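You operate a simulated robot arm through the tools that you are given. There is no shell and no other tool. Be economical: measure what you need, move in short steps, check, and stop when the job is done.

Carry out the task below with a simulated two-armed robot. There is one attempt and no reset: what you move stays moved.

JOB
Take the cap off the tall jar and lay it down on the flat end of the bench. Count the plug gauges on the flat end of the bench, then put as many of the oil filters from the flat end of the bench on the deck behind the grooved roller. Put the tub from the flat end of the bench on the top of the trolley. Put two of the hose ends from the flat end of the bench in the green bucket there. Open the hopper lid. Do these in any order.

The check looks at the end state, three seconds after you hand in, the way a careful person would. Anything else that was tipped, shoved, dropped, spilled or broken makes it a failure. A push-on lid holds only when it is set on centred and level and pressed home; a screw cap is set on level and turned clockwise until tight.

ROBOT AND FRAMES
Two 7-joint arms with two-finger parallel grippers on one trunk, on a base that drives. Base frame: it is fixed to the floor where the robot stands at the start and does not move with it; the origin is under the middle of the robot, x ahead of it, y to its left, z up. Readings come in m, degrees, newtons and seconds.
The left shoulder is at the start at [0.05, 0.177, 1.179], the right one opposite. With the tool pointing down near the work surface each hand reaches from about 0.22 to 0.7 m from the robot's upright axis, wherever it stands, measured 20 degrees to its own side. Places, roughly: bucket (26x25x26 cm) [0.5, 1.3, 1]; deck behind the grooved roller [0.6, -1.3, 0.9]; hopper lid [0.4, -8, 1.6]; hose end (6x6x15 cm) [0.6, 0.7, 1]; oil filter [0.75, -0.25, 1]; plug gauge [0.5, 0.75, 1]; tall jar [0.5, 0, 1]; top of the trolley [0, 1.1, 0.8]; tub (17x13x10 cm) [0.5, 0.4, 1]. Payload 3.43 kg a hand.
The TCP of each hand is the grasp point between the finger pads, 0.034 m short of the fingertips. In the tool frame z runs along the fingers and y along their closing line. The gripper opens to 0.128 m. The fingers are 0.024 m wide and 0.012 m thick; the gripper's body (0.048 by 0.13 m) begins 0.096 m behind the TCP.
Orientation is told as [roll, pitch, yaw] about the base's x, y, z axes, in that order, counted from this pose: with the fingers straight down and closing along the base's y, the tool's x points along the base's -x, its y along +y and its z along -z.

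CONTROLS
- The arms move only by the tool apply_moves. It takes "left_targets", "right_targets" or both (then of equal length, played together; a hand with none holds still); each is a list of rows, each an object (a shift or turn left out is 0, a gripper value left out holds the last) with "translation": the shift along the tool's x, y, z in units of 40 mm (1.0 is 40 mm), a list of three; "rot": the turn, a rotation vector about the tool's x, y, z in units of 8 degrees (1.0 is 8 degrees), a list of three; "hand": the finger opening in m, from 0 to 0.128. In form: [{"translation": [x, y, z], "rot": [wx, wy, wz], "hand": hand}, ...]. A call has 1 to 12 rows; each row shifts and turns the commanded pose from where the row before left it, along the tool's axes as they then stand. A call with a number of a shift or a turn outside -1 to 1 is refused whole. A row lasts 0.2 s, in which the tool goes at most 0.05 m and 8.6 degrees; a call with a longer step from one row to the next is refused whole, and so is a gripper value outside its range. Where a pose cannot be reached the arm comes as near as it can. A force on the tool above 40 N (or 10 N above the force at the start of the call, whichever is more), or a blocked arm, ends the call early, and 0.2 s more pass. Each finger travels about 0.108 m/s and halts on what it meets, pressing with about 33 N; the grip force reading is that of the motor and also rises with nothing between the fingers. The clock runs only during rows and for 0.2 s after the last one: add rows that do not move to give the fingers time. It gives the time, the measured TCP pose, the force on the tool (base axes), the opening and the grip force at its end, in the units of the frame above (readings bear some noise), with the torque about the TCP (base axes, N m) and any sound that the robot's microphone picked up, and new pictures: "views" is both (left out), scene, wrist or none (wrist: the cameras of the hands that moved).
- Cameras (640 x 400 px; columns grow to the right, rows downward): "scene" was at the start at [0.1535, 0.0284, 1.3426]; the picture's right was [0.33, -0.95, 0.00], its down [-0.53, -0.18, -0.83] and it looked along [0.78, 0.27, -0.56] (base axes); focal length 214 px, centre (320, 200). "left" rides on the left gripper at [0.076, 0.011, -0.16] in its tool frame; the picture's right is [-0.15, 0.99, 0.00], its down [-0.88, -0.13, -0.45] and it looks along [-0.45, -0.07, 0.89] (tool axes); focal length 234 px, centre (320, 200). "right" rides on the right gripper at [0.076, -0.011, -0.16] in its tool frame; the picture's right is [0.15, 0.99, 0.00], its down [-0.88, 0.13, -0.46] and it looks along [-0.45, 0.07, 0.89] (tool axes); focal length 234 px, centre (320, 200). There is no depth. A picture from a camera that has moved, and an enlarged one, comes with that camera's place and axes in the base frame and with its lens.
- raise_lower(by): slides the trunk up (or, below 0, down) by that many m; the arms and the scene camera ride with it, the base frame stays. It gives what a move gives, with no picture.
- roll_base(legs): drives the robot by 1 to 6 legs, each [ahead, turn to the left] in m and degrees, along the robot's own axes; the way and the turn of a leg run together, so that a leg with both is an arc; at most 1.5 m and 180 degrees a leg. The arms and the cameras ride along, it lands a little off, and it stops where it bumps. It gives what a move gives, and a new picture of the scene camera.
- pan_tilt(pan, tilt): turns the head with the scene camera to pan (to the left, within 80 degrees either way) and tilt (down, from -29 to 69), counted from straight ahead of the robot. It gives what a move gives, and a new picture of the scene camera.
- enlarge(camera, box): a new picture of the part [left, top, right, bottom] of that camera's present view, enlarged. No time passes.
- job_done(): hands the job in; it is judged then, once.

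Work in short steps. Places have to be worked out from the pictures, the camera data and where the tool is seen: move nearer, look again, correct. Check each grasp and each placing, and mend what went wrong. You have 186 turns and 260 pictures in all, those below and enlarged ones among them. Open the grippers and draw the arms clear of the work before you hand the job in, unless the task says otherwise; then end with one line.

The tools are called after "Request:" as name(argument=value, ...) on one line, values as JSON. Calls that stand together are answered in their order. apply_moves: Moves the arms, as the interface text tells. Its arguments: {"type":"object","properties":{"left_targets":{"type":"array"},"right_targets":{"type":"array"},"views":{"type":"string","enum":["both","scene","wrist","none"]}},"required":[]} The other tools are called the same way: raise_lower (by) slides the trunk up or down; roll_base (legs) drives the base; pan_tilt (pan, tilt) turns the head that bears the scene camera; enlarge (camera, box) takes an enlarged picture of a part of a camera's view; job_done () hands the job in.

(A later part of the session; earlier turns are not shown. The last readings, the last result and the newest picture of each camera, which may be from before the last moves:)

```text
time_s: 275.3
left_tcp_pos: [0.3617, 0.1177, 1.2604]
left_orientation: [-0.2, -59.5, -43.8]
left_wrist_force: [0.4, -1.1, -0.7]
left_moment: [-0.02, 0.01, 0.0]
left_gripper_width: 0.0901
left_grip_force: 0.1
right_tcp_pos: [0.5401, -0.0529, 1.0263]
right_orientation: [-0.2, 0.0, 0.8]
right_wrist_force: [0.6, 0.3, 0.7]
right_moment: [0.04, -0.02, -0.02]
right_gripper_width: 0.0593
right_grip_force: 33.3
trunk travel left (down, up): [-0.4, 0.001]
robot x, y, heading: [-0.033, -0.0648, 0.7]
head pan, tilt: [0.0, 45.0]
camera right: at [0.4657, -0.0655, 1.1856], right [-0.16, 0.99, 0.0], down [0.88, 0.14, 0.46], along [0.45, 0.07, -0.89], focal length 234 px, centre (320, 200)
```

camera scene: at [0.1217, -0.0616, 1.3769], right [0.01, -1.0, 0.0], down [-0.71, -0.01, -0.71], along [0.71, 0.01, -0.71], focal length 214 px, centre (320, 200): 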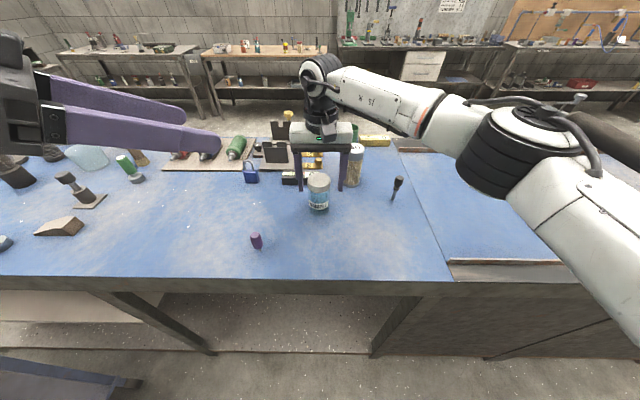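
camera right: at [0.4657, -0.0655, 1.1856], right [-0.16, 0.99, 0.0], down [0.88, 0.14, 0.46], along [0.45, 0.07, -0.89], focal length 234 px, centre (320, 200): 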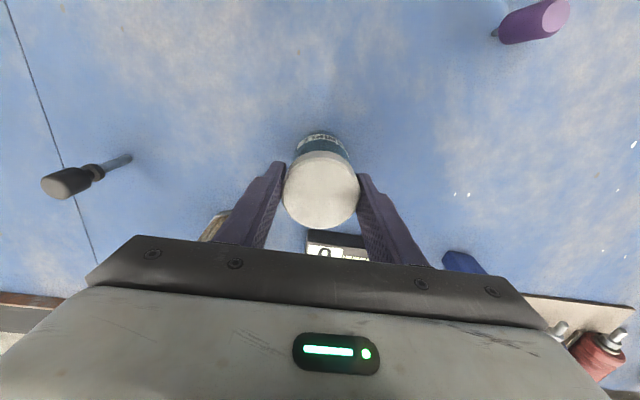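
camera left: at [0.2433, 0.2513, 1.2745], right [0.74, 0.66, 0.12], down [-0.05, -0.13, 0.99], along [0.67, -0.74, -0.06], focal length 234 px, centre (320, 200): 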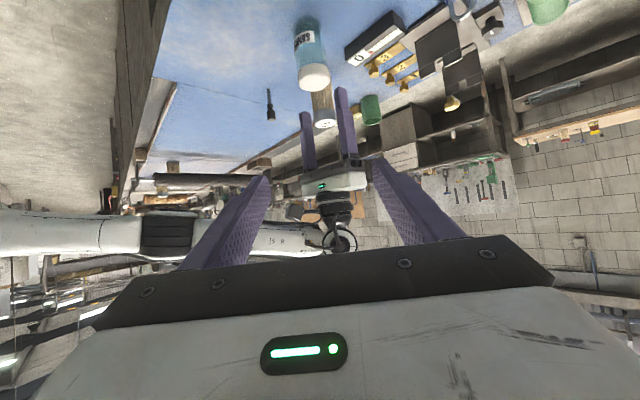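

Cap gripped. Test: a small counter-clockwise twist (16°) to feel the torque.

Request:
apply_moves(right_targets=[{"rot": [0, 0, -0.8]}, {"rot": [0, 0, -0.8]}, {"rot": [0, 0, -0.8]}, {}], views="scene")

Request:
enlarge(camera="scene", box=[270, 130, 370, 220])

```text
time_s: 276.3
left_tcp_pos: [0.3605, 0.1185, 1.2607]
left_orientation: [0.0, -59.5, -43.9]
left_wrist_force: [0.3, 0.4, 0.2]
left_moment: [-0.01, -0.03, -0.01]
left_gripper_width: 0.0899
left_grip_force: 0.0
right_tcp_pos: [0.5405, -0.0527, 1.0258]
right_orientation: [-0.1, -0.2, 20.2]
right_wrist_force: [-1.1, -0.4, 6.9]
right_moment: [0.02, 0.12, -0.03]
right_gripper_width: 0.0595
right_grip_force: 33.0
trunk travel left (down, up): [-0.4, 0.001]
robot x, y, heading: [-0.0304, -0.0641, 0.7]
head pan, tilt: [0.0, 45.0]
camera scene: at [0.121, -0.0617, 1.3771], right [0.01, -1.0, 0.0], down [-0.71, -0.01, -0.71], along [0.71, 0.01, -0.71], focal length 214 px, centre (320, 200)
```

scene: 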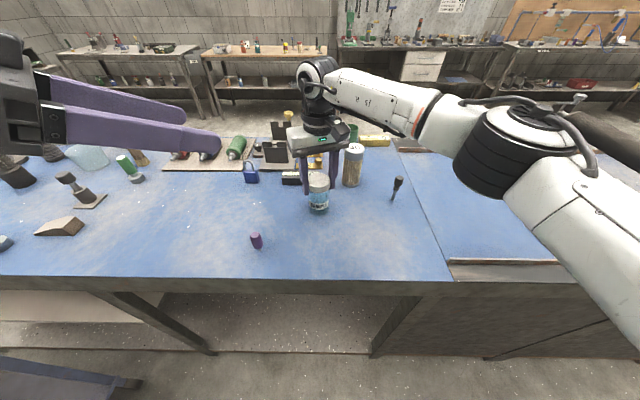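

```text
4.44 times, centred on (320, 175) of scene
camera zoom: at [0.121, -0.0617, 1.3771], right [0.01, -1.0, 0.0], down [-0.71, -0.01, -0.71], along [0.71, 0.01, -0.71], focal length 953 px, centre (320, 311)
```

zoom: 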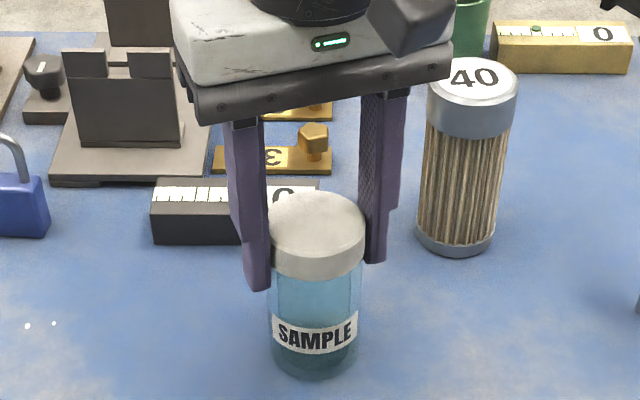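

The label did not turn: the cap is unscrewing while the jar stays put. Keep turning counter-clockwise with a slight rise.

Request:
apply_moves(right_targets=[{"rot": [0, 0, -0.8], "translation": [0, 0, -0.01]}, {"rot": [0, 0, -0.8], "translation": [0, 0, -0.01]}, {"rot": [0, 0, -0.8], "translation": [0, 0, -0.01]}, {"rot": [0, 0, -0.8], "translation": [0, 0, -0.01]}, {"rot": [0, 0, -0.8], "translation": [0, 0, -0.01]}, {"rot": [0, 0, -0.8], "translation": [0, 0, -0.01]}, {"rot": [0, 0, -0.8], "translation": [0, 0, -0.01]}, {}], views="none")

Request:
enlarge(camera="scene", box=[270, 130, 370, 220])

```text
time_s: 278.1
left_tcp_pos: [0.3613, 0.1202, 1.2614]
left_orientation: [0.0, -59.5, -43.9]
left_wrist_force: [0.2, -0.6, 0.6]
left_moment: [0.01, 0.02, -0.03]
left_gripper_width: 0.0899
left_grip_force: 0.0
right_tcp_pos: [0.541, -0.0511, 1.0264]
right_orientation: [-0.2, 0.0, 42.4]
right_wrist_force: [-2.1, 0.0, 2.7]
right_moment: [0.04, 0.02, -0.01]
right_gripper_width: 0.0593
right_grip_force: 33.1
right hand out of reach, approached as far as the arm can: row 4, 5, 6, 7
trunk travel left (down, up): [-0.4, 0.001]
robot x, y, heading: [-0.0224, -0.0633, 0.7]
head pan, tilt: [0.0, 45.0]
```

```text
4.44 times, centred on (320, 175) of scene
camera zoom: at [0.1216, -0.0616, 1.3769], right [0.01, -1.0, 0.0], down [-0.71, -0.01, -0.71], along [0.71, 0.01, -0.71], focal length 953 px, centre (320, 311)
```

zoom: 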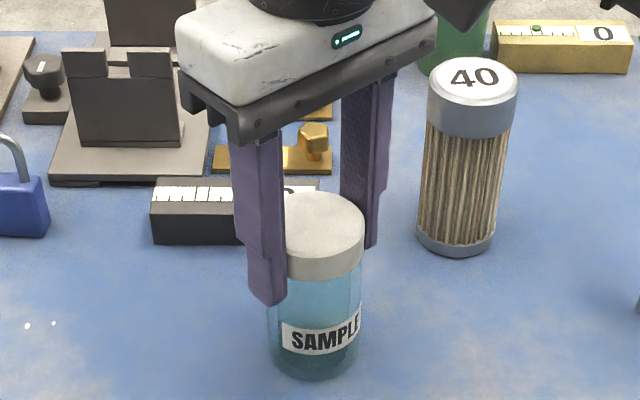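

The last part turned the jar too, since I was lifting off; pressing down adds bench friction. Re-grasp: open, rotate back clockwise to about −38°.

Request:
apply_moves(right_targets=[{"hand": 0.075}, {}, {"rot": [0, 0, 0.98]}, {"rot": [0, 0, 0.98]}, {"rot": [0, 0, 0.98]}, {"rot": [0, 0, 0.98]}, {"rot": [0, 0, 0.98]}, {"rot": [0, 0, 0.98]}, {"rot": [0, 0, 0.98]}, {"rot": [0, 0, 0.98]}, {"rot": [0, 0, 0.98]}, {"rot": [0, 0, 0.98]}], views="wrist")

```text
time_s: 280.7
left_tcp_pos: [0.3614, 0.119, 1.2605]
left_orientation: [-0.1, -59.6, -43.9]
left_wrist_force: [-0.6, 0.0, 0.2]
left_moment: [-0.01, -0.01, 0.01]
left_gripper_width: 0.0899
left_grip_force: 0.1
right_tcp_pos: [0.5413, -0.0513, 1.027]
right_orientation: [0.0, -0.2, -36.1]
right_wrist_force: [-0.5, -0.4, -0.5]
right_moment: [0.03, 0.02, 0.0]
right_gripper_width: 0.075
right_grip_force: 0.1
trunk travel left (down, up): [-0.4, 0.001]
robot x, y, heading: [-0.0296, -0.0646, 0.7]
head pan, tilt: [0.0, 45.0]
camera right: at [0.4742, -0.0161, 1.1862], right [0.47, 0.89, 0.0], down [0.79, -0.41, 0.46], along [0.4, -0.21, -0.89], focal length 234 px, centre (320, 200)
```

right: 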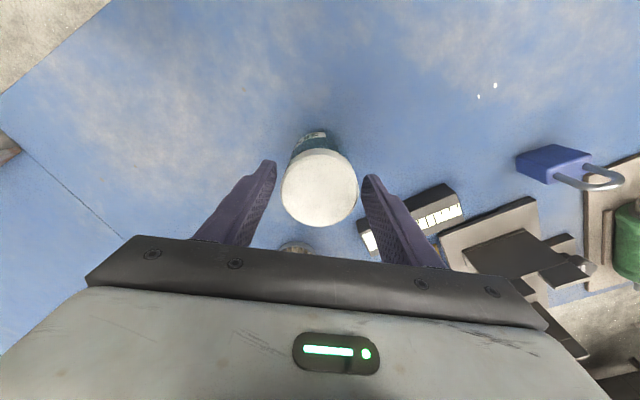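

Range is fine; go further to about −67°, close, and press down ~2 mm.

Request:
apply_moves(right_targets=[{"rot": [0, 0, 0.98]}, {"rot": [0, 0, 0.98]}, {"rot": [0, 0, 0.98]}, {"rot": [0, 0, 0.98]}, {"hand": 0.0}, {}, {}, {"translation": [0, 0, 0.05]}, {}], views="none")

```text
time_s: 282.7
left_tcp_pos: [0.3606, 0.1183, 1.2607]
left_orientation: [-0.1, -59.5, -43.9]
left_wrist_force: [0.3, 0.3, -0.2]
left_moment: [-0.04, 0.0, 0.01]
left_gripper_width: 0.0903
left_grip_force: 0.1
right_tcp_pos: [0.5422, -0.0509, 1.0265]
right_orientation: [0.3, -0.1, -67.4]
right_wrist_force: [0.0, 0.7, 12.7]
right_moment: [0.06, 0.01, 0.0]
right_gripper_width: 0.0595
right_grip_force: 32.9
trunk travel left (down, up): [-0.4, 0.001]
robot x, y, heading: [-0.027, -0.0654, 0.9]
head pan, tilt: [0.0, 45.0]
```

Request:
apply_moves(right_targets=[{"translation": [0, 0, 0.025]}, {"rot": [0, 0, -0.98]}, {"rot": [0, 0, -0.98]}, {"rot": [0, 0, -0.98]}, {"rot": [0, 0, -0.98]}, {"rot": [0, 0, -0.98]}, {}], views="none")

Request:
enlarge(camera="scene", box=[270, 130, 370, 220])

```text
time_s: 284.3
left_tcp_pos: [0.361, 0.1207, 1.2608]
left_orientation: [0.2, -59.6, -43.9]
left_wrist_force: [0.3, -0.4, -0.1]
left_moment: [-0.01, 0.02, -0.03]
left_gripper_width: 0.0899
left_grip_force: 0.0
right_tcp_pos: [0.5399, -0.0516, 1.0264]
right_orientation: [0.2, -0.2, -28.1]
right_wrist_force: [-0.6, 3.6, 19.9]
right_moment: [0.35, 0.14, 0.02]
right_gripper_width: 0.0594
right_grip_force: 32.9
trunk travel left (down, up): [-0.4, 0.001]
robot x, y, heading: [-0.0305, -0.0617, 0.9]
head pan, tilt: [0.0, 45.0]
```

```text
4.44 times, centred on (320, 175) of scene
camera zoom: at [0.1196, -0.0613, 1.3772], right [0.01, -1.0, 0.0], down [-0.71, -0.01, -0.71], along [0.71, 0.01, -0.71], focal length 953 px, centre (320, 311)
```

zoom: 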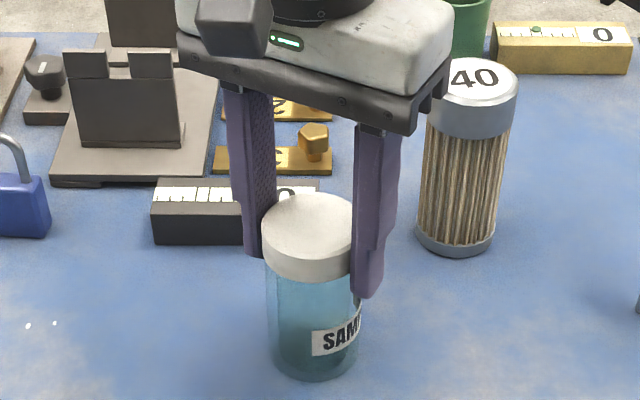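

The jar spins with the cap, so it must be held. I lift the jar by its cap (right) toward the robot's front, with the left drawn back, to grip the body in the air.

Request:
apply_moves(left_targets=[{"translation": [0, 0, -0.9]}, {"translation": [0, 0, -0.9]}, {}, {}], right_targets=[{"translation": [0, 0, -0.3]}, {"translation": [0, 0, -0.6]}, {"translation": [0, 0, -0.6]}, {}], views="scene")

```text
time_s: 285.3
left_tcp_pos: [0.3306, 0.1472, 1.2846]
left_orientation: [-0.1, -59.5, -43.8]
left_wrist_force: [-0.5, 0.2, -0.3]
left_moment: [-0.01, 0.03, 0.0]
left_gripper_width: 0.0901
left_grip_force: 0.1
left hand out of reach, approached as far as the arm can: row 2
right_tcp_pos: [0.5427, -0.0517, 1.0833]
right_orientation: [0.0, 0.0, -28.2]
right_wrist_force: [0.7, -0.1, -1.2]
right_moment: [-0.03, 0.02, -0.04]
right_gripper_width: 0.0591
right_grip_force: 33.3
trunk travel left (down, up): [-0.4, 0.001]
robot x, y, heading: [-0.0315, -0.0648, 0.7]
head pan, tilt: [0.0, 45.0]
camera scene: at [0.1223, -0.0617, 1.3768], right [0.01, -1.0, 0.0], down [-0.71, -0.01, -0.71], along [0.71, 0.01, -0.71], focal length 214 px, centre (320, 200)
```

scene: 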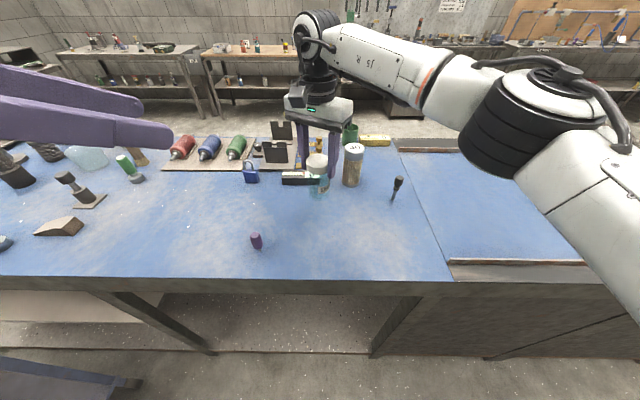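

Request:
enlarge(camera="scene", box=[270, 130, 370, 220])

```text
4.44 times, centred on (320, 175) of scene
camera zoom: at [0.1223, -0.0617, 1.3768], right [0.01, -1.0, 0.0], down [-0.71, -0.01, -0.71], along [0.71, 0.01, -0.71], focal length 953 px, centre (320, 311)
```

zoom: 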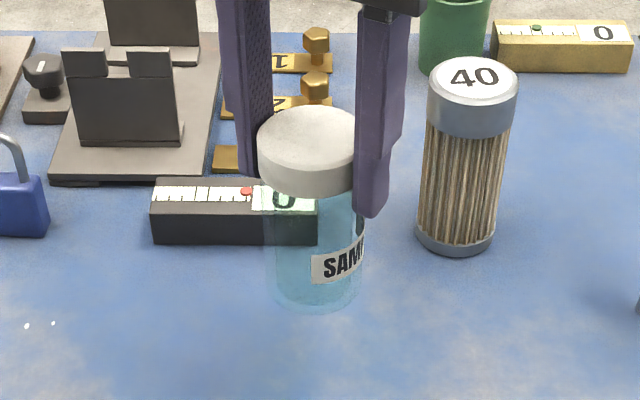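

The jar (empty, light) is lifted by its cap. Bring it to about (0.40,0.02,1.15).

Request:
apply_moves(right_targets=[{"translation": [0.97, -0.04, -0.39]}, {"translation": [0.97, -0.04, -0.39]}, {"translation": [0.97, -0.04, -0.39]}, {"translation": [0.97, -0.04, -0.39]}, {}], views="both")

```text
time_s: 286.5
left_tcp_pos: [0.3309, 0.1468, 1.2865]
left_orientation: [-0.2, -59.4, -43.9]
left_wrist_force: [0.6, -1.0, 0.0]
left_moment: [-0.01, 0.01, 0.0]
left_gripper_width: 0.09
left_grip_force: 0.0
right_tcp_pos: [0.401, 0.0137, 1.148]
right_orientation: [-0.1, -0.1, -28.2]
right_wrist_force: [0.3, 0.1, -0.5]
right_moment: [0.03, 0.06, -0.02]
right_gripper_width: 0.0594
right_grip_force: 33.2
trunk travel left (down, up): [-0.4, 0.001]
robot x, y, heading: [-0.0268, -0.0661, 1.0]
head pan, tilt: [0.0, 45.0]
camera scene: at [0.1223, -0.062, 1.3768], right [0.01, -1.0, 0.0], down [-0.71, -0.01, -0.71], along [0.71, 0.01, -0.71], focal length 214 px, centre (320, 200)
camera right: at [0.3295, 0.0394, 1.3075], right [0.34, 0.94, 0.0], down [0.84, -0.3, 0.46], along [0.43, -0.15, -0.89], focal length 234 px, centre (320, 200)
```

scene: 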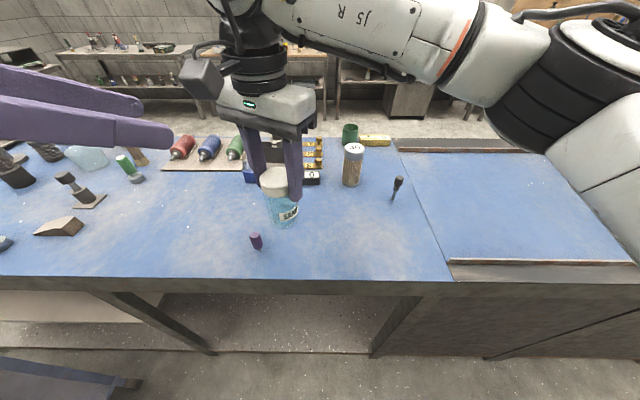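
right: 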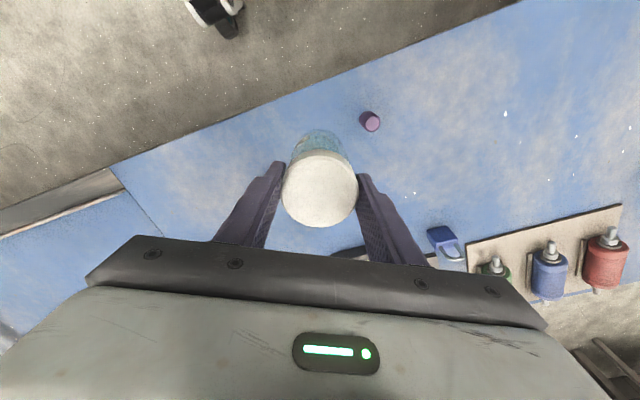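

Right holds the jar at (0.401,0.014), body z 1.04–1.11. The left moves to its pre-grasp 10 cm behind.

Request:
apply_moves(left_targets=[{"translation": [0.552, -0.238, 0.642]}, {"translation": [0.552, -0.238, 0.642]}, {"translation": [0.552, -0.238, 0.642]}, {"translation": [0.552, -0.238, 0.642]}, {"translation": [0.552, -0.238, 0.642]}, {}], views="both")

```text
time_s: 287.9
left_tcp_pos: [0.382, 0.0873, 1.1436]
left_orientation: [0.0, -59.5, -44.0]
left_wrist_force: [-4.3, 4.4, 3.6]
left_moment: [-0.13, 0.04, -0.23]
left_gripper_width: 0.0898
left_grip_force: 0.0
left hand out of reach, approached as far as the arm can: row 2, 3, 4, 5
right_tcp_pos: [0.4013, 0.0122, 1.1484]
right_orientation: [-0.1, -0.2, -28.3]
right_wrist_force: [5.0, -5.7, -4.7]
right_moment: [-0.11, -0.19, 0.08]
right_gripper_width: 0.0596
right_grip_force: 33.1
trunk travel left (down, up): [-0.4, 0.001]
robot x, y, heading: [-0.031, -0.0664, 0.9]
head pan, tilt: [0.0, 45.0]
camera scene: at [0.1214, -0.0618, 1.377], right [0.01, -1.0, 0.0], down [-0.71, -0.01, -0.71], along [0.71, 0.01, -0.71], focal length 214 px, centre (320, 200)
camera left: at [0.2633, 0.2184, 1.1584], right [0.74, 0.66, 0.13], down [-0.05, -0.13, 0.99], along [0.67, -0.74, -0.06], focal length 234 px, centre (320, 200)
```

scene: 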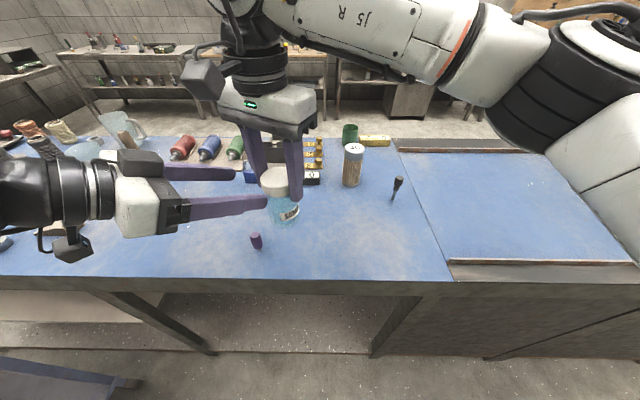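
left: 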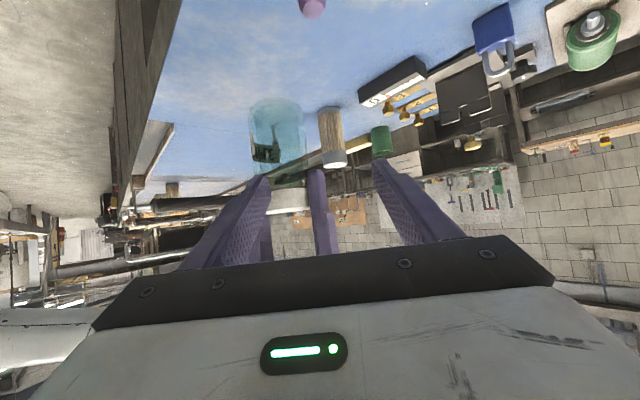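

The left touched the jar/right finger lightly and can't fold in that close. I back it off, and move the jar farther out to (0.46,0.03) where both arms reach.

Request:
apply_moves(left_targets=[{"translation": [0, 0.2, -0.8]}, {"translation": [-0.4, 0.3, -0.6]}, {}], views="none")

Request:
apply_moves(right_targets=[{"translation": [-0.55, 0.52, 0]}, {"translation": [-0.55, 0.52, 0]}, {}], views="both")

```text
time_s: 288.7
left_tcp_pos: [0.3708, 0.1309, 1.184]
left_orientation: [-0.1, -59.5, -43.8]
left_wrist_force: [-0.2, -0.5, -0.4]
left_moment: [-0.05, 0.02, 0.01]
left_gripper_width: 0.09
left_grip_force: 0.0
left hand out of reach, approached as far as the arm can: row 1
right_tcp_pos: [0.4014, 0.0143, 1.149]
right_orientation: [0.0, -0.1, -28.2]
right_wrist_force: [0.6, -0.3, -0.1]
right_moment: [-0.02, 0.0, -0.04]
right_gripper_width: 0.0596
right_grip_force: 33.5
trunk travel left (down, up): [-0.4, 0.001]
robot x, y, heading: [-0.0272, -0.0622, 1.0]
head pan, tilt: [0.0, 45.0]
```

```text
time_s: 289.5
left_tcp_pos: [0.3708, 0.1299, 1.1845]
left_orientation: [0.0, -59.5, -43.9]
left_wrist_force: [0.2, -0.3, 1.2]
left_moment: [-0.02, 0.0, 0.0]
left_gripper_width: 0.09
left_grip_force: 0.1
right_tcp_pos: [0.4599, 0.0301, 1.1479]
right_orientation: [0.0, -0.2, -28.1]
right_wrist_force: [-0.8, -0.3, -1.0]
right_moment: [-0.01, 0.01, 0.0]
right_gripper_width: 0.0593
right_grip_force: 33.1
trunk travel left (down, up): [-0.4, 0.001]
robot x, y, heading: [-0.031, -0.0642, 0.7]
head pan, tilt: [0.0, 45.0]
camera scene: at [0.1219, -0.0619, 1.3769], right [0.01, -1.0, 0.0], down [-0.71, -0.01, -0.71], along [0.71, 0.01, -0.71], focal length 214 px, centre (320, 200)
camera right: at [0.3881, 0.0562, 1.3079], right [0.34, 0.94, 0.0], down [0.84, -0.3, 0.46], along [0.43, -0.15, -0.89], focal length 234 px, centre (320, 200)
```

scene: 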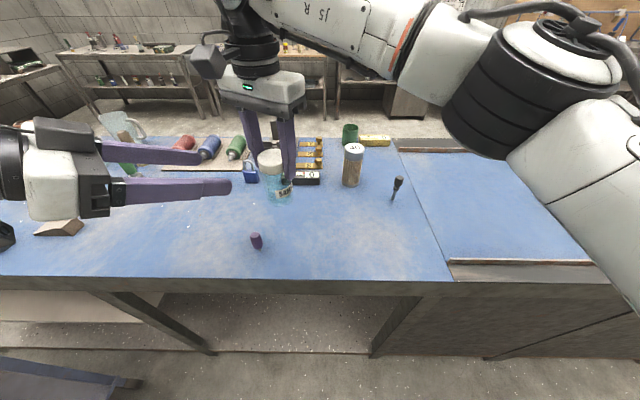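
right: 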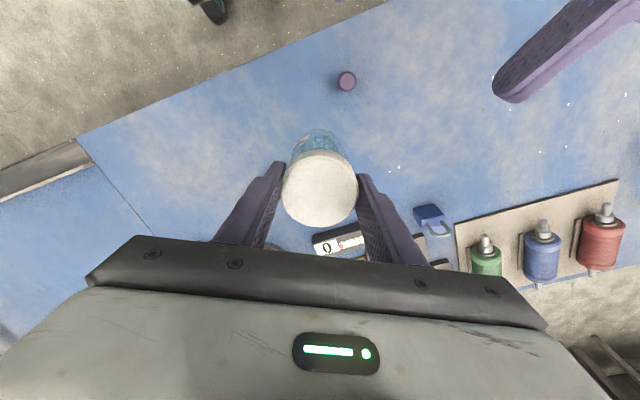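

Request:
apply_moves(left_targets=[{"translation": [0.33, -0.13, 0.87]}, {"translation": [0.33, -0.13, 0.87]}, {}], views="wrist")

```text
time_s: 290.3
left_tcp_pos: [0.3972, 0.0939, 1.1274]
left_orientation: [0.1, -59.5, -44.0]
left_wrist_force: [-0.1, -1.3, 0.3]
left_moment: [0.04, -0.03, 0.0]
left_gripper_width: 0.0898
left_grip_force: 0.1
right_tcp_pos: [0.4583, 0.0301, 1.149]
right_orientation: [0.0, -0.1, -28.2]
right_wrist_force: [-0.3, 0.4, -1.0]
right_moment: [0.0, -0.02, 0.05]
right_gripper_width: 0.0594
right_grip_force: 33.0
trunk travel left (down, up): [-0.4, 0.001]
robot x, y, heading: [-0.0316, -0.0616, 0.5]
head pan, tilt: [0.0, 45.0]
camera left: at [0.2778, 0.2235, 1.1436], right [0.74, 0.66, 0.13], down [-0.05, -0.13, 0.99], along [0.67, -0.74, -0.06], focal length 234 px, centre (320, 200)
```

left: 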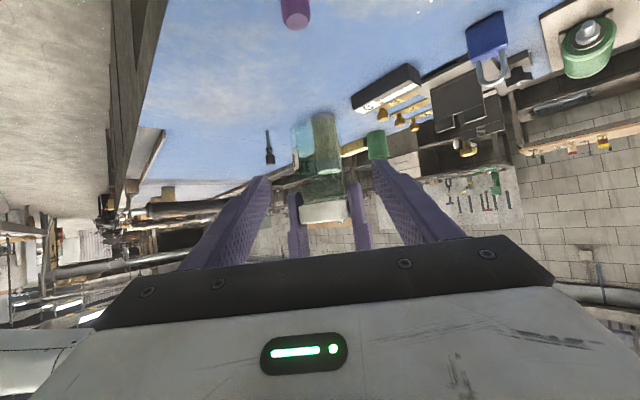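

Reachable and aligned. Advance 10 cm along the axis.

Request:
apply_moves(left_targets=[{"translation": [0.1, 0, 0.85]}, {"translation": [0.1, 0, 0.85]}, {"translation": [0, 0, 0.8]}, {}], views="both")

```text
time_s: 291.3
left_tcp_pos: [0.4588, 0.0366, 1.0711]
left_orientation: [0.0, -59.4, -44.0]
left_wrist_force: [-0.1, 0.6, 0.6]
left_moment: [0.0, 0.04, -0.02]
left_gripper_width: 0.0902
left_grip_force: 0.1
right_tcp_pos: [0.4595, 0.0303, 1.1482]
right_orientation: [0.0, -0.1, -28.2]
right_wrist_force: [-0.7, 0.8, -0.5]
right_moment: [0.03, 0.02, 0.04]
right_gripper_width: 0.0593
right_grip_force: 33.3
trunk travel left (down, up): [-0.4, 0.001]
robot x, y, heading: [-0.0286, -0.0634, 1.1]
head pan, tilt: [0.0, 45.0]
camera scene: at [0.1214, -0.0614, 1.377], right [0.01, -1.0, 0.0], down [-0.71, -0.01, -0.71], along [0.71, 0.01, -0.71], focal length 214 px, centre (320, 200)
camera left: at [0.3398, 0.1681, 1.0861], right [0.74, 0.66, 0.13], down [-0.05, -0.13, 0.99], along [0.67, -0.74, -0.06], focal length 234 px, centre (320, 200)
```

scene: 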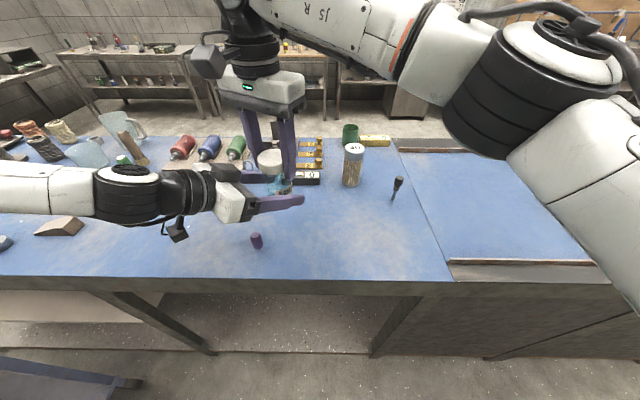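
left: 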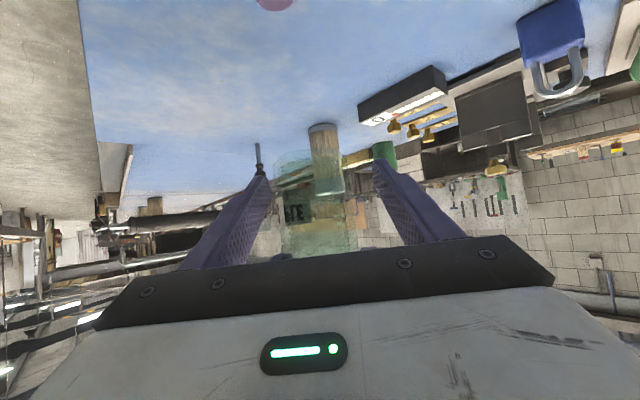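

Jar body is between the left fingers. Trim 4 mm and close the left hand.

Request:
apply_moves(left_targets=[{"translation": [0, -0.1, 0.1]}, {"hand": 0.03}, {}, {}, {}], views="wrist")

```text
time_s: 292.5
left_tcp_pos: [0.4588, 0.032, 1.0695]
left_orientation: [-0.1, -59.5, -43.9]
left_wrist_force: [-0.4, -1.5, 0.3]
left_moment: [0.06, 0.02, -0.03]
left_gripper_width: 0.0559
left_grip_force: 33.1
right_tcp_pos: [0.4597, 0.0307, 1.1478]
right_orientation: [0.0, -0.1, -28.2]
right_wrist_force: [0.3, 0.9, -0.5]
right_moment: [0.06, -0.02, 0.04]
right_gripper_width: 0.0593
right_grip_force: 32.5
trunk travel left (down, up): [-0.4, 0.001]
robot x, y, heading: [-0.0341, -0.059, 1.1]
head pan, tilt: [0.0, 45.0]
camera left: at [0.3392, 0.1628, 1.0836], right [0.74, 0.66, 0.13], down [-0.05, -0.13, 0.99], along [0.67, -0.74, -0.06], focal length 234 px, centre (320, 200)
```

left: 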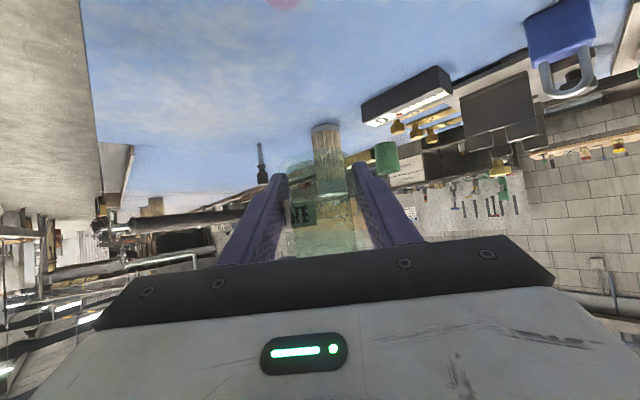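

Both hands grip cleanly. Twist the cap counter-clockwise 20° and read the torque.

Request:
apply_moves(right_targets=[{"rot": [0, 0, -0.6]}, {"rot": [0, 0, -0.6]}, {"rot": [0, 0, -0.6]}, {"rot": [0, 0, -0.6]}, {}], views="scene")

```text
time_s: 293.7
left_tcp_pos: [0.4571, 0.0317, 1.0687]
left_orientation: [0.0, -59.3, -44.0]
left_wrist_force: [-0.8, -8.6, -4.6]
left_moment: [0.63, -0.11, 0.01]
left_gripper_width: 0.0559
left_grip_force: 33.3
right_tcp_pos: [0.4591, 0.0332, 1.1469]
right_orientation: [0.0, 0.0, -8.7]
right_wrist_force: [1.5, 7.6, 5.4]
right_moment: [0.04, 0.04, -0.07]
right_gripper_width: 0.0591
right_grip_force: 32.8
trunk travel left (down, up): [-0.4, 0.001]
robot x, y, heading: [-0.0262, -0.0618, 0.8]
head pan, tilt: [0.0, 45.0]
camera scene: at [0.1219, -0.0617, 1.3769], right [0.01, -1.0, 0.0], down [-0.71, -0.01, -0.71], along [0.71, 0.01, -0.71], focal length 214 px, centre (320, 200)
```

scene: 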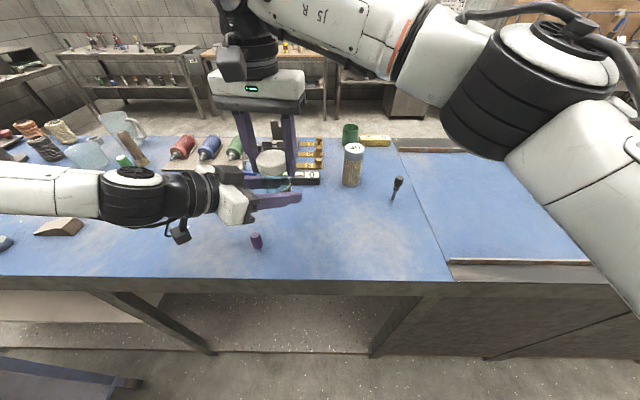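

Low torque and the cap pushes upward: it is unscrewing. Continue turning with a small rise.

Request:
apply_moves(right_targets=[{"rot": [0, 0, -0.9], "translation": [0, 0, -0.012]}, {"rot": [0, 0, -0.9], "translation": [0, 0, -0.006]}, {"rot": [0, 0, -0.9], "translation": [0, 0, -0.006]}, {"rot": [0, 0, -0.9], "translation": [0, 0, -0.006]}, {"rot": [0, 0, -0.9], "translation": [0, 0, -0.006]}, {"rot": [0, 0, -0.9], "translation": [0, 0, -0.006]}, {}], views="none")

Request:
enlarge(camera="scene", box=[210, 90, 340, 230])

```text
time_s: 295.3
left_tcp_pos: [0.4581, 0.031, 1.0695]
left_orientation: [-0.1, -59.6, -44.0]
left_wrist_force: [-1.9, -19.2, -3.7]
left_moment: [1.14, -0.24, 0.02]
left_gripper_width: 0.0558
left_grip_force: 33.0
right_tcp_pos: [0.4605, 0.0326, 1.147]
right_orientation: [0.2, -0.4, 34.4]
right_wrist_force: [2.0, 20.5, 2.9]
right_moment: [0.34, 0.05, -0.04]
right_gripper_width: 0.0589
right_grip_force: 32.9
trunk travel left (down, up): [-0.4, 0.001]
robot x, y, heading: [-0.03, -0.0659, 1.0]
head pan, tilt: [0.0, 45.0]
```

```text
2.86 times, centred on (275, 160) of scene
camera zoom: at [0.1219, -0.0617, 1.3769], right [0.01, -1.0, 0.0], down [-0.71, -0.01, -0.71], along [0.71, 0.01, -0.71], focal length 613 px, centre (449, 314)
```

zoom: 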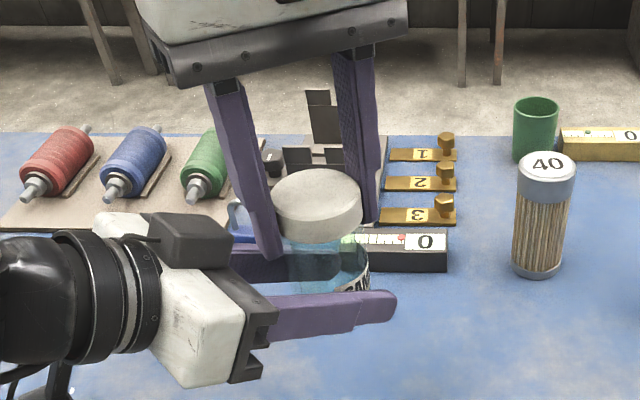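

Turned 63° so far with some side load. Release the cap (left holds the jar), rotate back clockwise for another bite.

Request:
apply_moves(right_targets=[{"hand": 0.075}, {}, {"rot": [0, 0, 0.98]}, {"rot": [0, 0, 0.98]}, {"rot": [0, 0, 0.98]}, {"rot": [0, 0, 0.98]}, {"rot": [0, 0, 0.98]}, {"rot": [0, 0, 0.98]}, {"rot": [0, 0, 0.98]}, {"rot": [0, 0, 0.98]}, {"rot": [0, 0, 0.98]}, {"rot": [0, 0, 0.98]}], views="wrist")

```text
time_s: 297.9
left_tcp_pos: [0.4585, 0.0319, 1.0688]
left_orientation: [-0.1, -59.4, -43.9]
left_wrist_force: [-0.3, 0.6, 0.4]
left_moment: [0.0, -0.03, 0.03]
left_gripper_width: 0.0558
left_grip_force: 32.8
right_tcp_pos: [0.459, 0.0309, 1.1467]
right_orientation: [0.0, -0.1, -44.3]
right_wrist_force: [0.3, -1.0, 0.2]
right_moment: [0.01, -0.02, -0.05]
right_gripper_width: 0.0751
right_grip_force: 0.1
trunk travel left (down, up): [-0.4, 0.001]
robot x, y, heading: [-0.0326, -0.0619, 0.9]
head pan, tilt: [0.0, 45.0]
camera right: at [0.3977, 0.076, 1.3071], right [0.59, 0.81, 0.0], down [0.72, -0.52, 0.46], along [0.37, -0.27, -0.89], focal length 234 px, centre (320, 200)
```

right: 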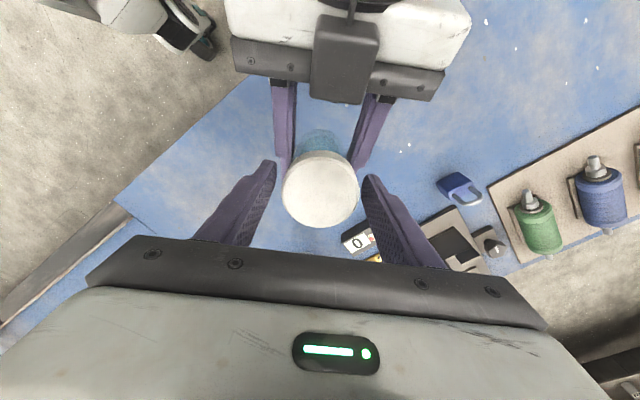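

Cap stays put and centred. Grip again and turn ~76° CCW.

Request:
apply_moves(right_targets=[{"hand": 0.0}, {}, {}, {"rot": [0, 0, -0.95], "translation": [0, 0, -0.006]}, {"rot": [0, 0, -0.95], "translation": [0, 0, -0.006]}, {"rot": [0, 0, -0.95], "translation": [0, 0, -0.006]}, {"rot": [0, 0, -0.95], "translation": [0, 0, -0.006]}, {"rot": [0, 0, -0.95], "translation": [0, 0, -0.006]}, {"rot": [0, 0, -0.95], "translation": [0, 0, -0.006]}, {"rot": [0, 0, -0.95], "translation": [0, 0, -0.006]}, {"rot": [0, 0, -0.95], "translation": [0, 0, -0.006]}, {}], views="none")

```text
time_s: 300.5
left_tcp_pos: [0.4592, 0.0315, 1.0681]
left_orientation: [-0.1, -59.5, -43.9]
left_wrist_force: [-2.7, 1.4, 0.6]
left_moment: [-0.48, 0.04, 0.14]
left_gripper_width: 0.0557
left_grip_force: 32.9
right_tcp_pos: [0.4605, 0.0325, 1.1484]
right_orientation: [-0.2, -0.1, 16.8]
right_wrist_force: [1.6, -2.2, -2.4]
right_moment: [0.24, -0.26, -0.14]
right_gripper_width: 0.0594
right_grip_force: 33.2
trunk travel left (down, up): [-0.4, 0.001]
robot x, y, heading: [-0.027, -0.0647, 0.5]
head pan, tilt: [0.0, 45.0]
```

Request:
apply_moves(right_targets=[{"rot": [0, 0, -0.95], "translation": [0, 0, 0]}, {"rot": [0, 0, -0.95]}, {"hand": 0.075}, {}, {"rot": [0, 0, 1]}, {"rot": [0, 0, 1]}, {"rot": [0, 0, 1]}, {"rot": [0, 0, 1]}, {"rot": [0, 0, 1]}, {"rot": [0, 0, 1]}, {"rot": [0, 0, 1]}, {"rot": [0, 0, 1]}], views="scene")

Request:
enlarge(camera="scene", box=[220, 120, 330, 220])

```text
time_s: 303.1
left_tcp_pos: [0.4578, 0.0324, 1.0696]
left_orientation: [-0.1, -59.5, -43.9]
left_wrist_force: [-0.4, 0.6, -0.5]
left_moment: [0.04, 0.05, 0.01]
left_gripper_width: 0.0556
left_grip_force: 33.3
right_tcp_pos: [0.4605, 0.0313, 1.1484]
right_orientation: [-0.1, 0.0, -32.4]
right_wrist_force: [0.2, 0.3, 0.4]
right_moment: [0.04, 0.01, 0.02]
right_gripper_width: 0.0752
right_grip_force: 0.0
trunk travel left (down, up): [-0.4, 0.001]
robot x, y, heading: [-0.0299, -0.0613, 1.0]
head pan, tilt: [0.0, 45.0]
camera scene: at [0.1219, -0.0616, 1.3769], right [0.01, -1.0, 0.0], down [-0.71, -0.01, -0.71], along [0.71, 0.01, -0.71], focal length 214 px, centre (320, 200)
```

scene: 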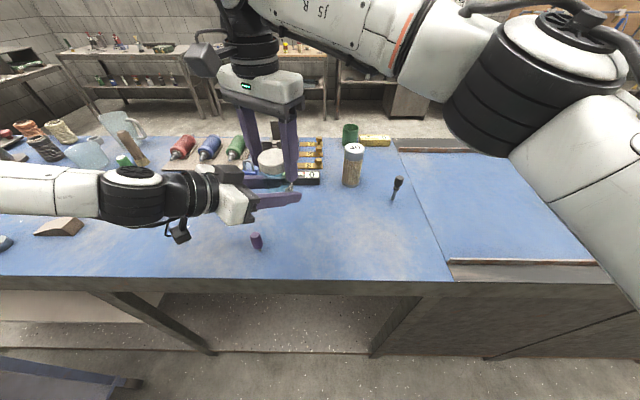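

```text
4.00 times, centred on (275, 170) of scene
camera zoom: at [0.1219, -0.0616, 1.3769], right [0.01, -1.0, 0.0], down [-0.71, -0.01, -0.71], along [0.71, 0.01, -0.71], focal length 858 px, centre (500, 320)
```

zoom: 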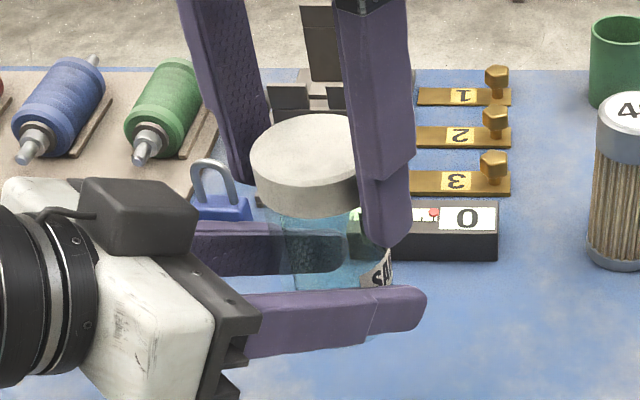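

Request:
apply_moves(right_targets=[{"hand": 0.0}, {}, {}, {"rot": [0, 0, -1], "translation": [0, 0, -0.008]}, {"rot": [0, 0, -1], "translation": [0, 0, -0.008]}, {"rot": [0, 0, -1], "translation": [0, 0, -0.008]}, {"rot": [0, 0, -1], "translation": [0, 0, -0.008]}, {"rot": [0, 0, -1], "translation": [0, 0, -0.008]}, {"rot": [0, 0, -1], "translation": [0, 0, -0.008]}, {"rot": [0, 0, -1], "translation": [0, 0, -0.008]}, {"rot": [0, 0, -1], "translation": [0, 0, -0.008]}, {}], views="none")

Request:
apply_moves(right_targets=[{"translation": [0, 0, -0.05]}, {}], views="none")

```text
time_s: 305.7
left_tcp_pos: [0.4582, 0.032, 1.0686]
left_orientation: [-0.2, -59.5, -43.8]
left_wrist_force: [-1.7, 17.8, -0.8]
left_moment: [-1.19, -0.14, 0.25]
left_gripper_width: 0.0564
left_grip_force: 32.7
right_tcp_pos: [0.4597, 0.0303, 1.1534]
right_orientation: [-0.2, 0.0, 31.9]
right_wrist_force: [1.1, -17.1, 1.0]
right_moment: [-0.27, -0.01, -0.24]
right_gripper_width: 0.059
right_grip_force: 32.9
trunk travel left (down, up): [-0.4, 0.001]
robot x, y, heading: [-0.0309, -0.0624, 0.7]
head pan, tilt: [0.0, 45.0]
```

```text
time_s: 306.3
left_tcp_pos: [0.4585, 0.032, 1.0697]
left_orientation: [-0.1, -59.6, -44.0]
left_wrist_force: [-1.4, 14.5, 4.0]
left_moment: [-1.1, -0.18, 0.2]
left_gripper_width: 0.0563
left_grip_force: 33.2
right_tcp_pos: [0.4584, 0.0321, 1.1544]
right_orientation: [-0.1, 0.2, 31.8]
right_wrist_force: [2.2, -14.5, -4.2]
right_moment: [-0.17, -0.01, -0.15]
right_gripper_width: 0.0591
right_grip_force: 33.2
trunk travel left (down, up): [-0.4, 0.001]
robot x, y, heading: [-0.0289, -0.0621, 0.9]
head pan, tilt: [0.0, 45.0]
```

The cap has risen ~6 mm over ~200°. One more bite.

Request:
apply_moves(right_targets=[{"hand": 0.075}, {}, {"rot": [0, 0, 1]}, {"rot": [0, 0, 1]}, {"rot": [0, 0, 1]}, {"rot": [0, 0, 1]}, {"rot": [0, 0, 1]}, {"rot": [0, 0, 1]}, {"rot": [0, 0, 1]}, {"rot": [0, 0, 1]}, {"rot": [0, 0, 1]}, {}], views="scene")

Request:
apply_moves(right_targets=[{"hand": 0.0}, {}, {}, {"rot": [0, 0, -1], "translation": [0, 0, -0.01]}, {"rot": [0, 0, -1], "translation": [0, 0, -0.01]}, {"rot": [0, 0, -1], "translation": [0, 0, -0.01]}, {"rot": [0, 0, -1], "translation": [0, 0, -0.01]}, {"rot": [0, 0, -1], "translation": [0, 0, -0.01]}, {"rot": [0, 0, -1], "translation": [0, 0, -0.01]}, {"rot": [0, 0, -1], "translation": [0, 0, -0.01]}, {"rot": [0, 0, -1], "translation": [0, 0, -0.01]}, {}], views="none")

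```text
time_s: 308.9
left_tcp_pos: [0.4586, 0.0322, 1.0686]
left_orientation: [-0.1, -59.5, -43.9]
left_wrist_force: [-0.3, -0.5, -0.9]
left_moment: [-0.02, 0.03, 0.01]
left_gripper_width: 0.0561
left_grip_force: 33.3
right_tcp_pos: [0.4597, 0.031, 1.1538]
right_orientation: [0.1, 0.0, -40.3]
right_wrist_force: [0.5, -0.7, 0.8]
right_moment: [0.01, 0.04, -0.02]
right_gripper_width: 0.0749
right_grip_force: 0.1
trunk travel left (down, up): [-0.4, 0.001]
robot x, y, heading: [-0.0281, -0.0609, 0.8]
head pan, tilt: [0.0, 45.0]
camera scene: at [0.122, -0.0617, 1.3769], right [0.01, -1.0, 0.0], down [-0.71, -0.01, -0.71], along [0.71, 0.01, -0.71], focal length 214 px, centre (320, 200)
```

scene: 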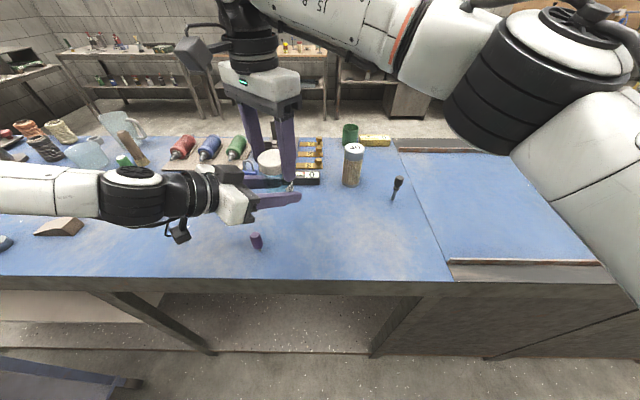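

```text
time_s: 311.5
left_tcp_pos: [0.4591, 0.0318, 1.0691]
left_orientation: [-0.1, -59.5, -43.8]
left_wrist_force: [-6.2, 15.7, 1.6]
left_moment: [-0.82, -0.25, 0.27]
left_gripper_width: 0.056
left_grip_force: 33.1
right_tcp_pos: [0.4618, 0.0304, 1.1548]
right_orientation: [-0.3, -0.1, 23.8]
right_wrist_force: [5.0, -16.1, -2.8]
right_moment: [-0.6, -0.22, -0.26]
right_gripper_width: 0.0588
right_grip_force: 33.5
trunk travel left (down, up): [-0.4, 0.001]
robot x, y, heading: [-0.0263, -0.0629, 0.6]
head pan, tilt: [0.0, 45.0]
```

Request:
enlarge(camera="scene", box=[220, 120, 330, 220])

Request:
apply_moves(right_targets=[{"translation": [0, 0, -0.1]}, {}], views="none")

```text
4.00 times, centred on (275, 170) of scene
camera zoom: at [0.1219, -0.0616, 1.3769], right [0.01, -1.0, 0.0], down [-0.71, -0.01, -0.71], along [0.71, 0.01, -0.71], focal length 858 px, centre (500, 320)
```

zoom: 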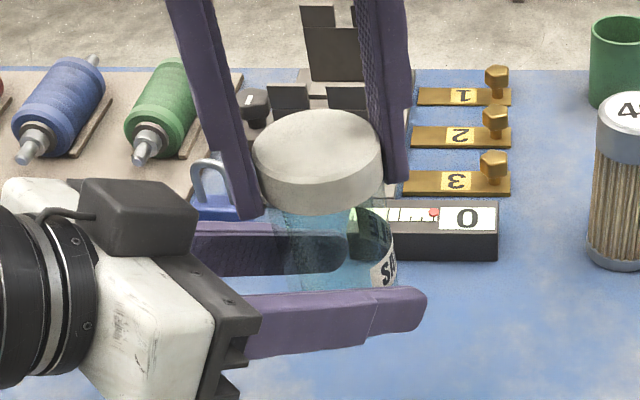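

```text
time_s: 312.1
left_tcp_pos: [0.459, 0.0304, 1.0722]
left_orientation: [0.3, -59.9, -44.3]
left_wrist_force: [-8.3, 15.6, 20.2]
left_moment: [-0.79, -0.18, 0.21]
left_gripper_width: 0.0561
left_grip_force: 32.7
right_tcp_pos: [0.4617, 0.0296, 1.1604]
right_orientation: [-0.3, -0.1, 23.7]
right_wrist_force: [8.8, -15.6, -20.7]
right_moment: [-0.62, -0.59, -0.18]
right_gripper_width: 0.0591
right_grip_force: 32.8
trunk travel left (down, up): [-0.4, 0.001]
robot x, y, heading: [-0.0307, -0.063, 0.5]
head pan, tilt: [0.0, 45.0]
```

Still threaded (resists a 20 N pull). Undo the pull and keep cycling with larger bites, without pictures.

Request:
apply_moves(right_targets=[{"translation": [0, 0, 0.09], "hand": 0.072}, {"rot": [0, 0, 1]}, {"rot": [0, 0, 1]}, {"rot": [0, 0, 1]}, {"rot": [0, 0, 1]}, {"rot": [0, 0, 1]}, {"rot": [0, 0, 1]}, {"rot": [0, 0, 1]}, {"rot": [0, 0, 1]}, {"rot": [0, 0, 1]}, {"rot": [0, 0, 1]}, {}], views="none")

Request:
apply_moves(right_targets=[{"hand": 0.0}, {}, {"rot": [0, 0, -1], "translation": [0, 0, -0.008]}, {"rot": [0, 0, -1], "translation": [0, 0, -0.008]}, {"rot": [0, 0, -1], "translation": [0, 0, -0.008]}, {"rot": [0, 0, -1], "translation": [0, 0, -0.008]}, {"rot": [0, 0, -1], "translation": [0, 0, -0.008]}, {"rot": [0, 0, -1], "translation": [0, 0, -0.008]}, {"rot": [0, 0, -1], "translation": [0, 0, -0.008]}, {"rot": [0, 0, -1], "translation": [0, 0, -0.008]}, {"rot": [0, 0, -1], "translation": [0, 0, -0.008]}, {}], views="none")

```text
time_s: 314.7
left_tcp_pos: [0.4584, 0.0319, 1.0685]
left_orientation: [-0.1, -59.5, -43.9]
left_wrist_force: [-1.0, 0.0, -1.1]
left_moment: [0.0, 0.03, -0.01]
left_gripper_width: 0.0562
left_grip_force: 33.2
right_tcp_pos: [0.4601, 0.0322, 1.1568]
right_orientation: [0.0, -0.1, -56.3]
right_wrist_force: [0.0, -0.4, 0.2]
right_moment: [0.0, 0.0, 0.01]
right_gripper_width: 0.0719
right_grip_force: 0.0
trunk travel left (down, up): [-0.4, 0.001]
robot x, y, heading: [-0.0279, -0.0649, 0.6]
head pan, tilt: [0.0, 45.0]
```

```text
time_s: 317.3
left_tcp_pos: [0.4592, 0.0334, 1.0681]
left_orientation: [-0.1, -59.4, -43.5]
left_wrist_force: [6.2, 12.7, -1.3]
left_moment: [-0.57, 0.51, 0.25]
left_gripper_width: 0.0556
left_grip_force: 33.5
right_tcp_pos: [0.4585, 0.0308, 1.16]
right_orientation: [-0.1, 0.0, 15.9]
right_wrist_force: [-6.1, -11.6, 2.0]
right_moment: [-0.53, 0.09, -0.23]
right_gripper_width: 0.0593
right_grip_force: 33.0
trunk travel left (down, up): [-0.4, 0.001]
robot x, y, heading: [-0.0265, -0.0644, 0.8]
head pan, tilt: [0.0, 45.0]
```

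The cap keeps rising (now ~13 mm up in total). Continue turning and test-lift.

Request:
apply_moves(right_targets=[{"rot": [0, 0, -1], "translation": [0, 0, -0.01]}, {"rot": [0, 0, -1], "translation": [0, 0, -0.01]}, {"rot": [0, 0, -0.6], "translation": [0, 0, -0.01]}, {"translation": [0, 0, -0.06]}, {}], views="scene")

Request:
enlarge(camera="scene", box=[220, 120, 330, 220])

```text
time_s: 318.5
left_tcp_pos: [0.4581, 0.0315, 1.0708]
left_orientation: [0.3, -59.7, -44.1]
left_wrist_force: [3.8, 16.6, 13.2]
left_moment: [-1.04, 0.27, 0.12]
left_gripper_width: 0.0554
left_grip_force: 33.0
right_tcp_pos: [0.4602, 0.0314, 1.1621]
right_orientation: [-0.2, 0.3, 36.6]
right_wrist_force: [-3.5, -16.9, -12.7]
right_moment: [-0.46, 0.11, -0.1]
right_gripper_width: 0.0593
right_grip_force: 32.9
trunk travel left (down, up): [-0.4, 0.001]
robot x, y, heading: [-0.0313, -0.0625, 0.7]
head pan, tilt: [0.0, 45.0]
camera scene: at [0.122, -0.0617, 1.3769], right [0.01, -1.0, 0.0], down [-0.71, -0.01, -0.71], along [0.71, 0.01, -0.71], focal length 214 px, centre (320, 200)
```

scene: 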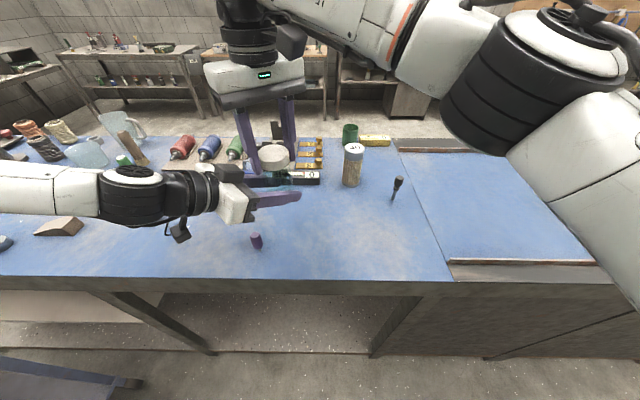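

```text
4.00 times, centred on (275, 170) of scene
camera zoom: at [0.122, -0.0617, 1.3769], right [0.01, -1.0, 0.0], down [-0.71, -0.01, -0.71], along [0.71, 0.01, -0.71], focal length 858 px, centre (500, 320)
```

zoom: 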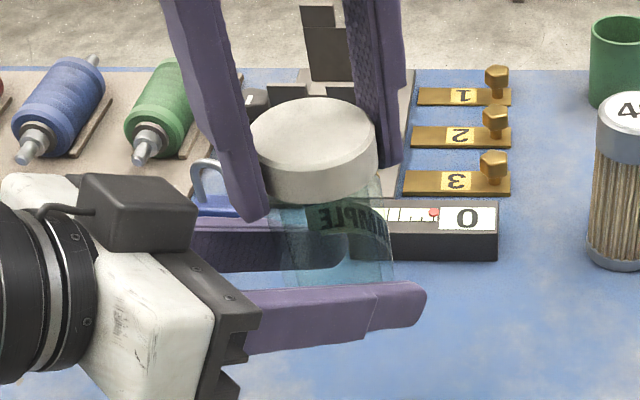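

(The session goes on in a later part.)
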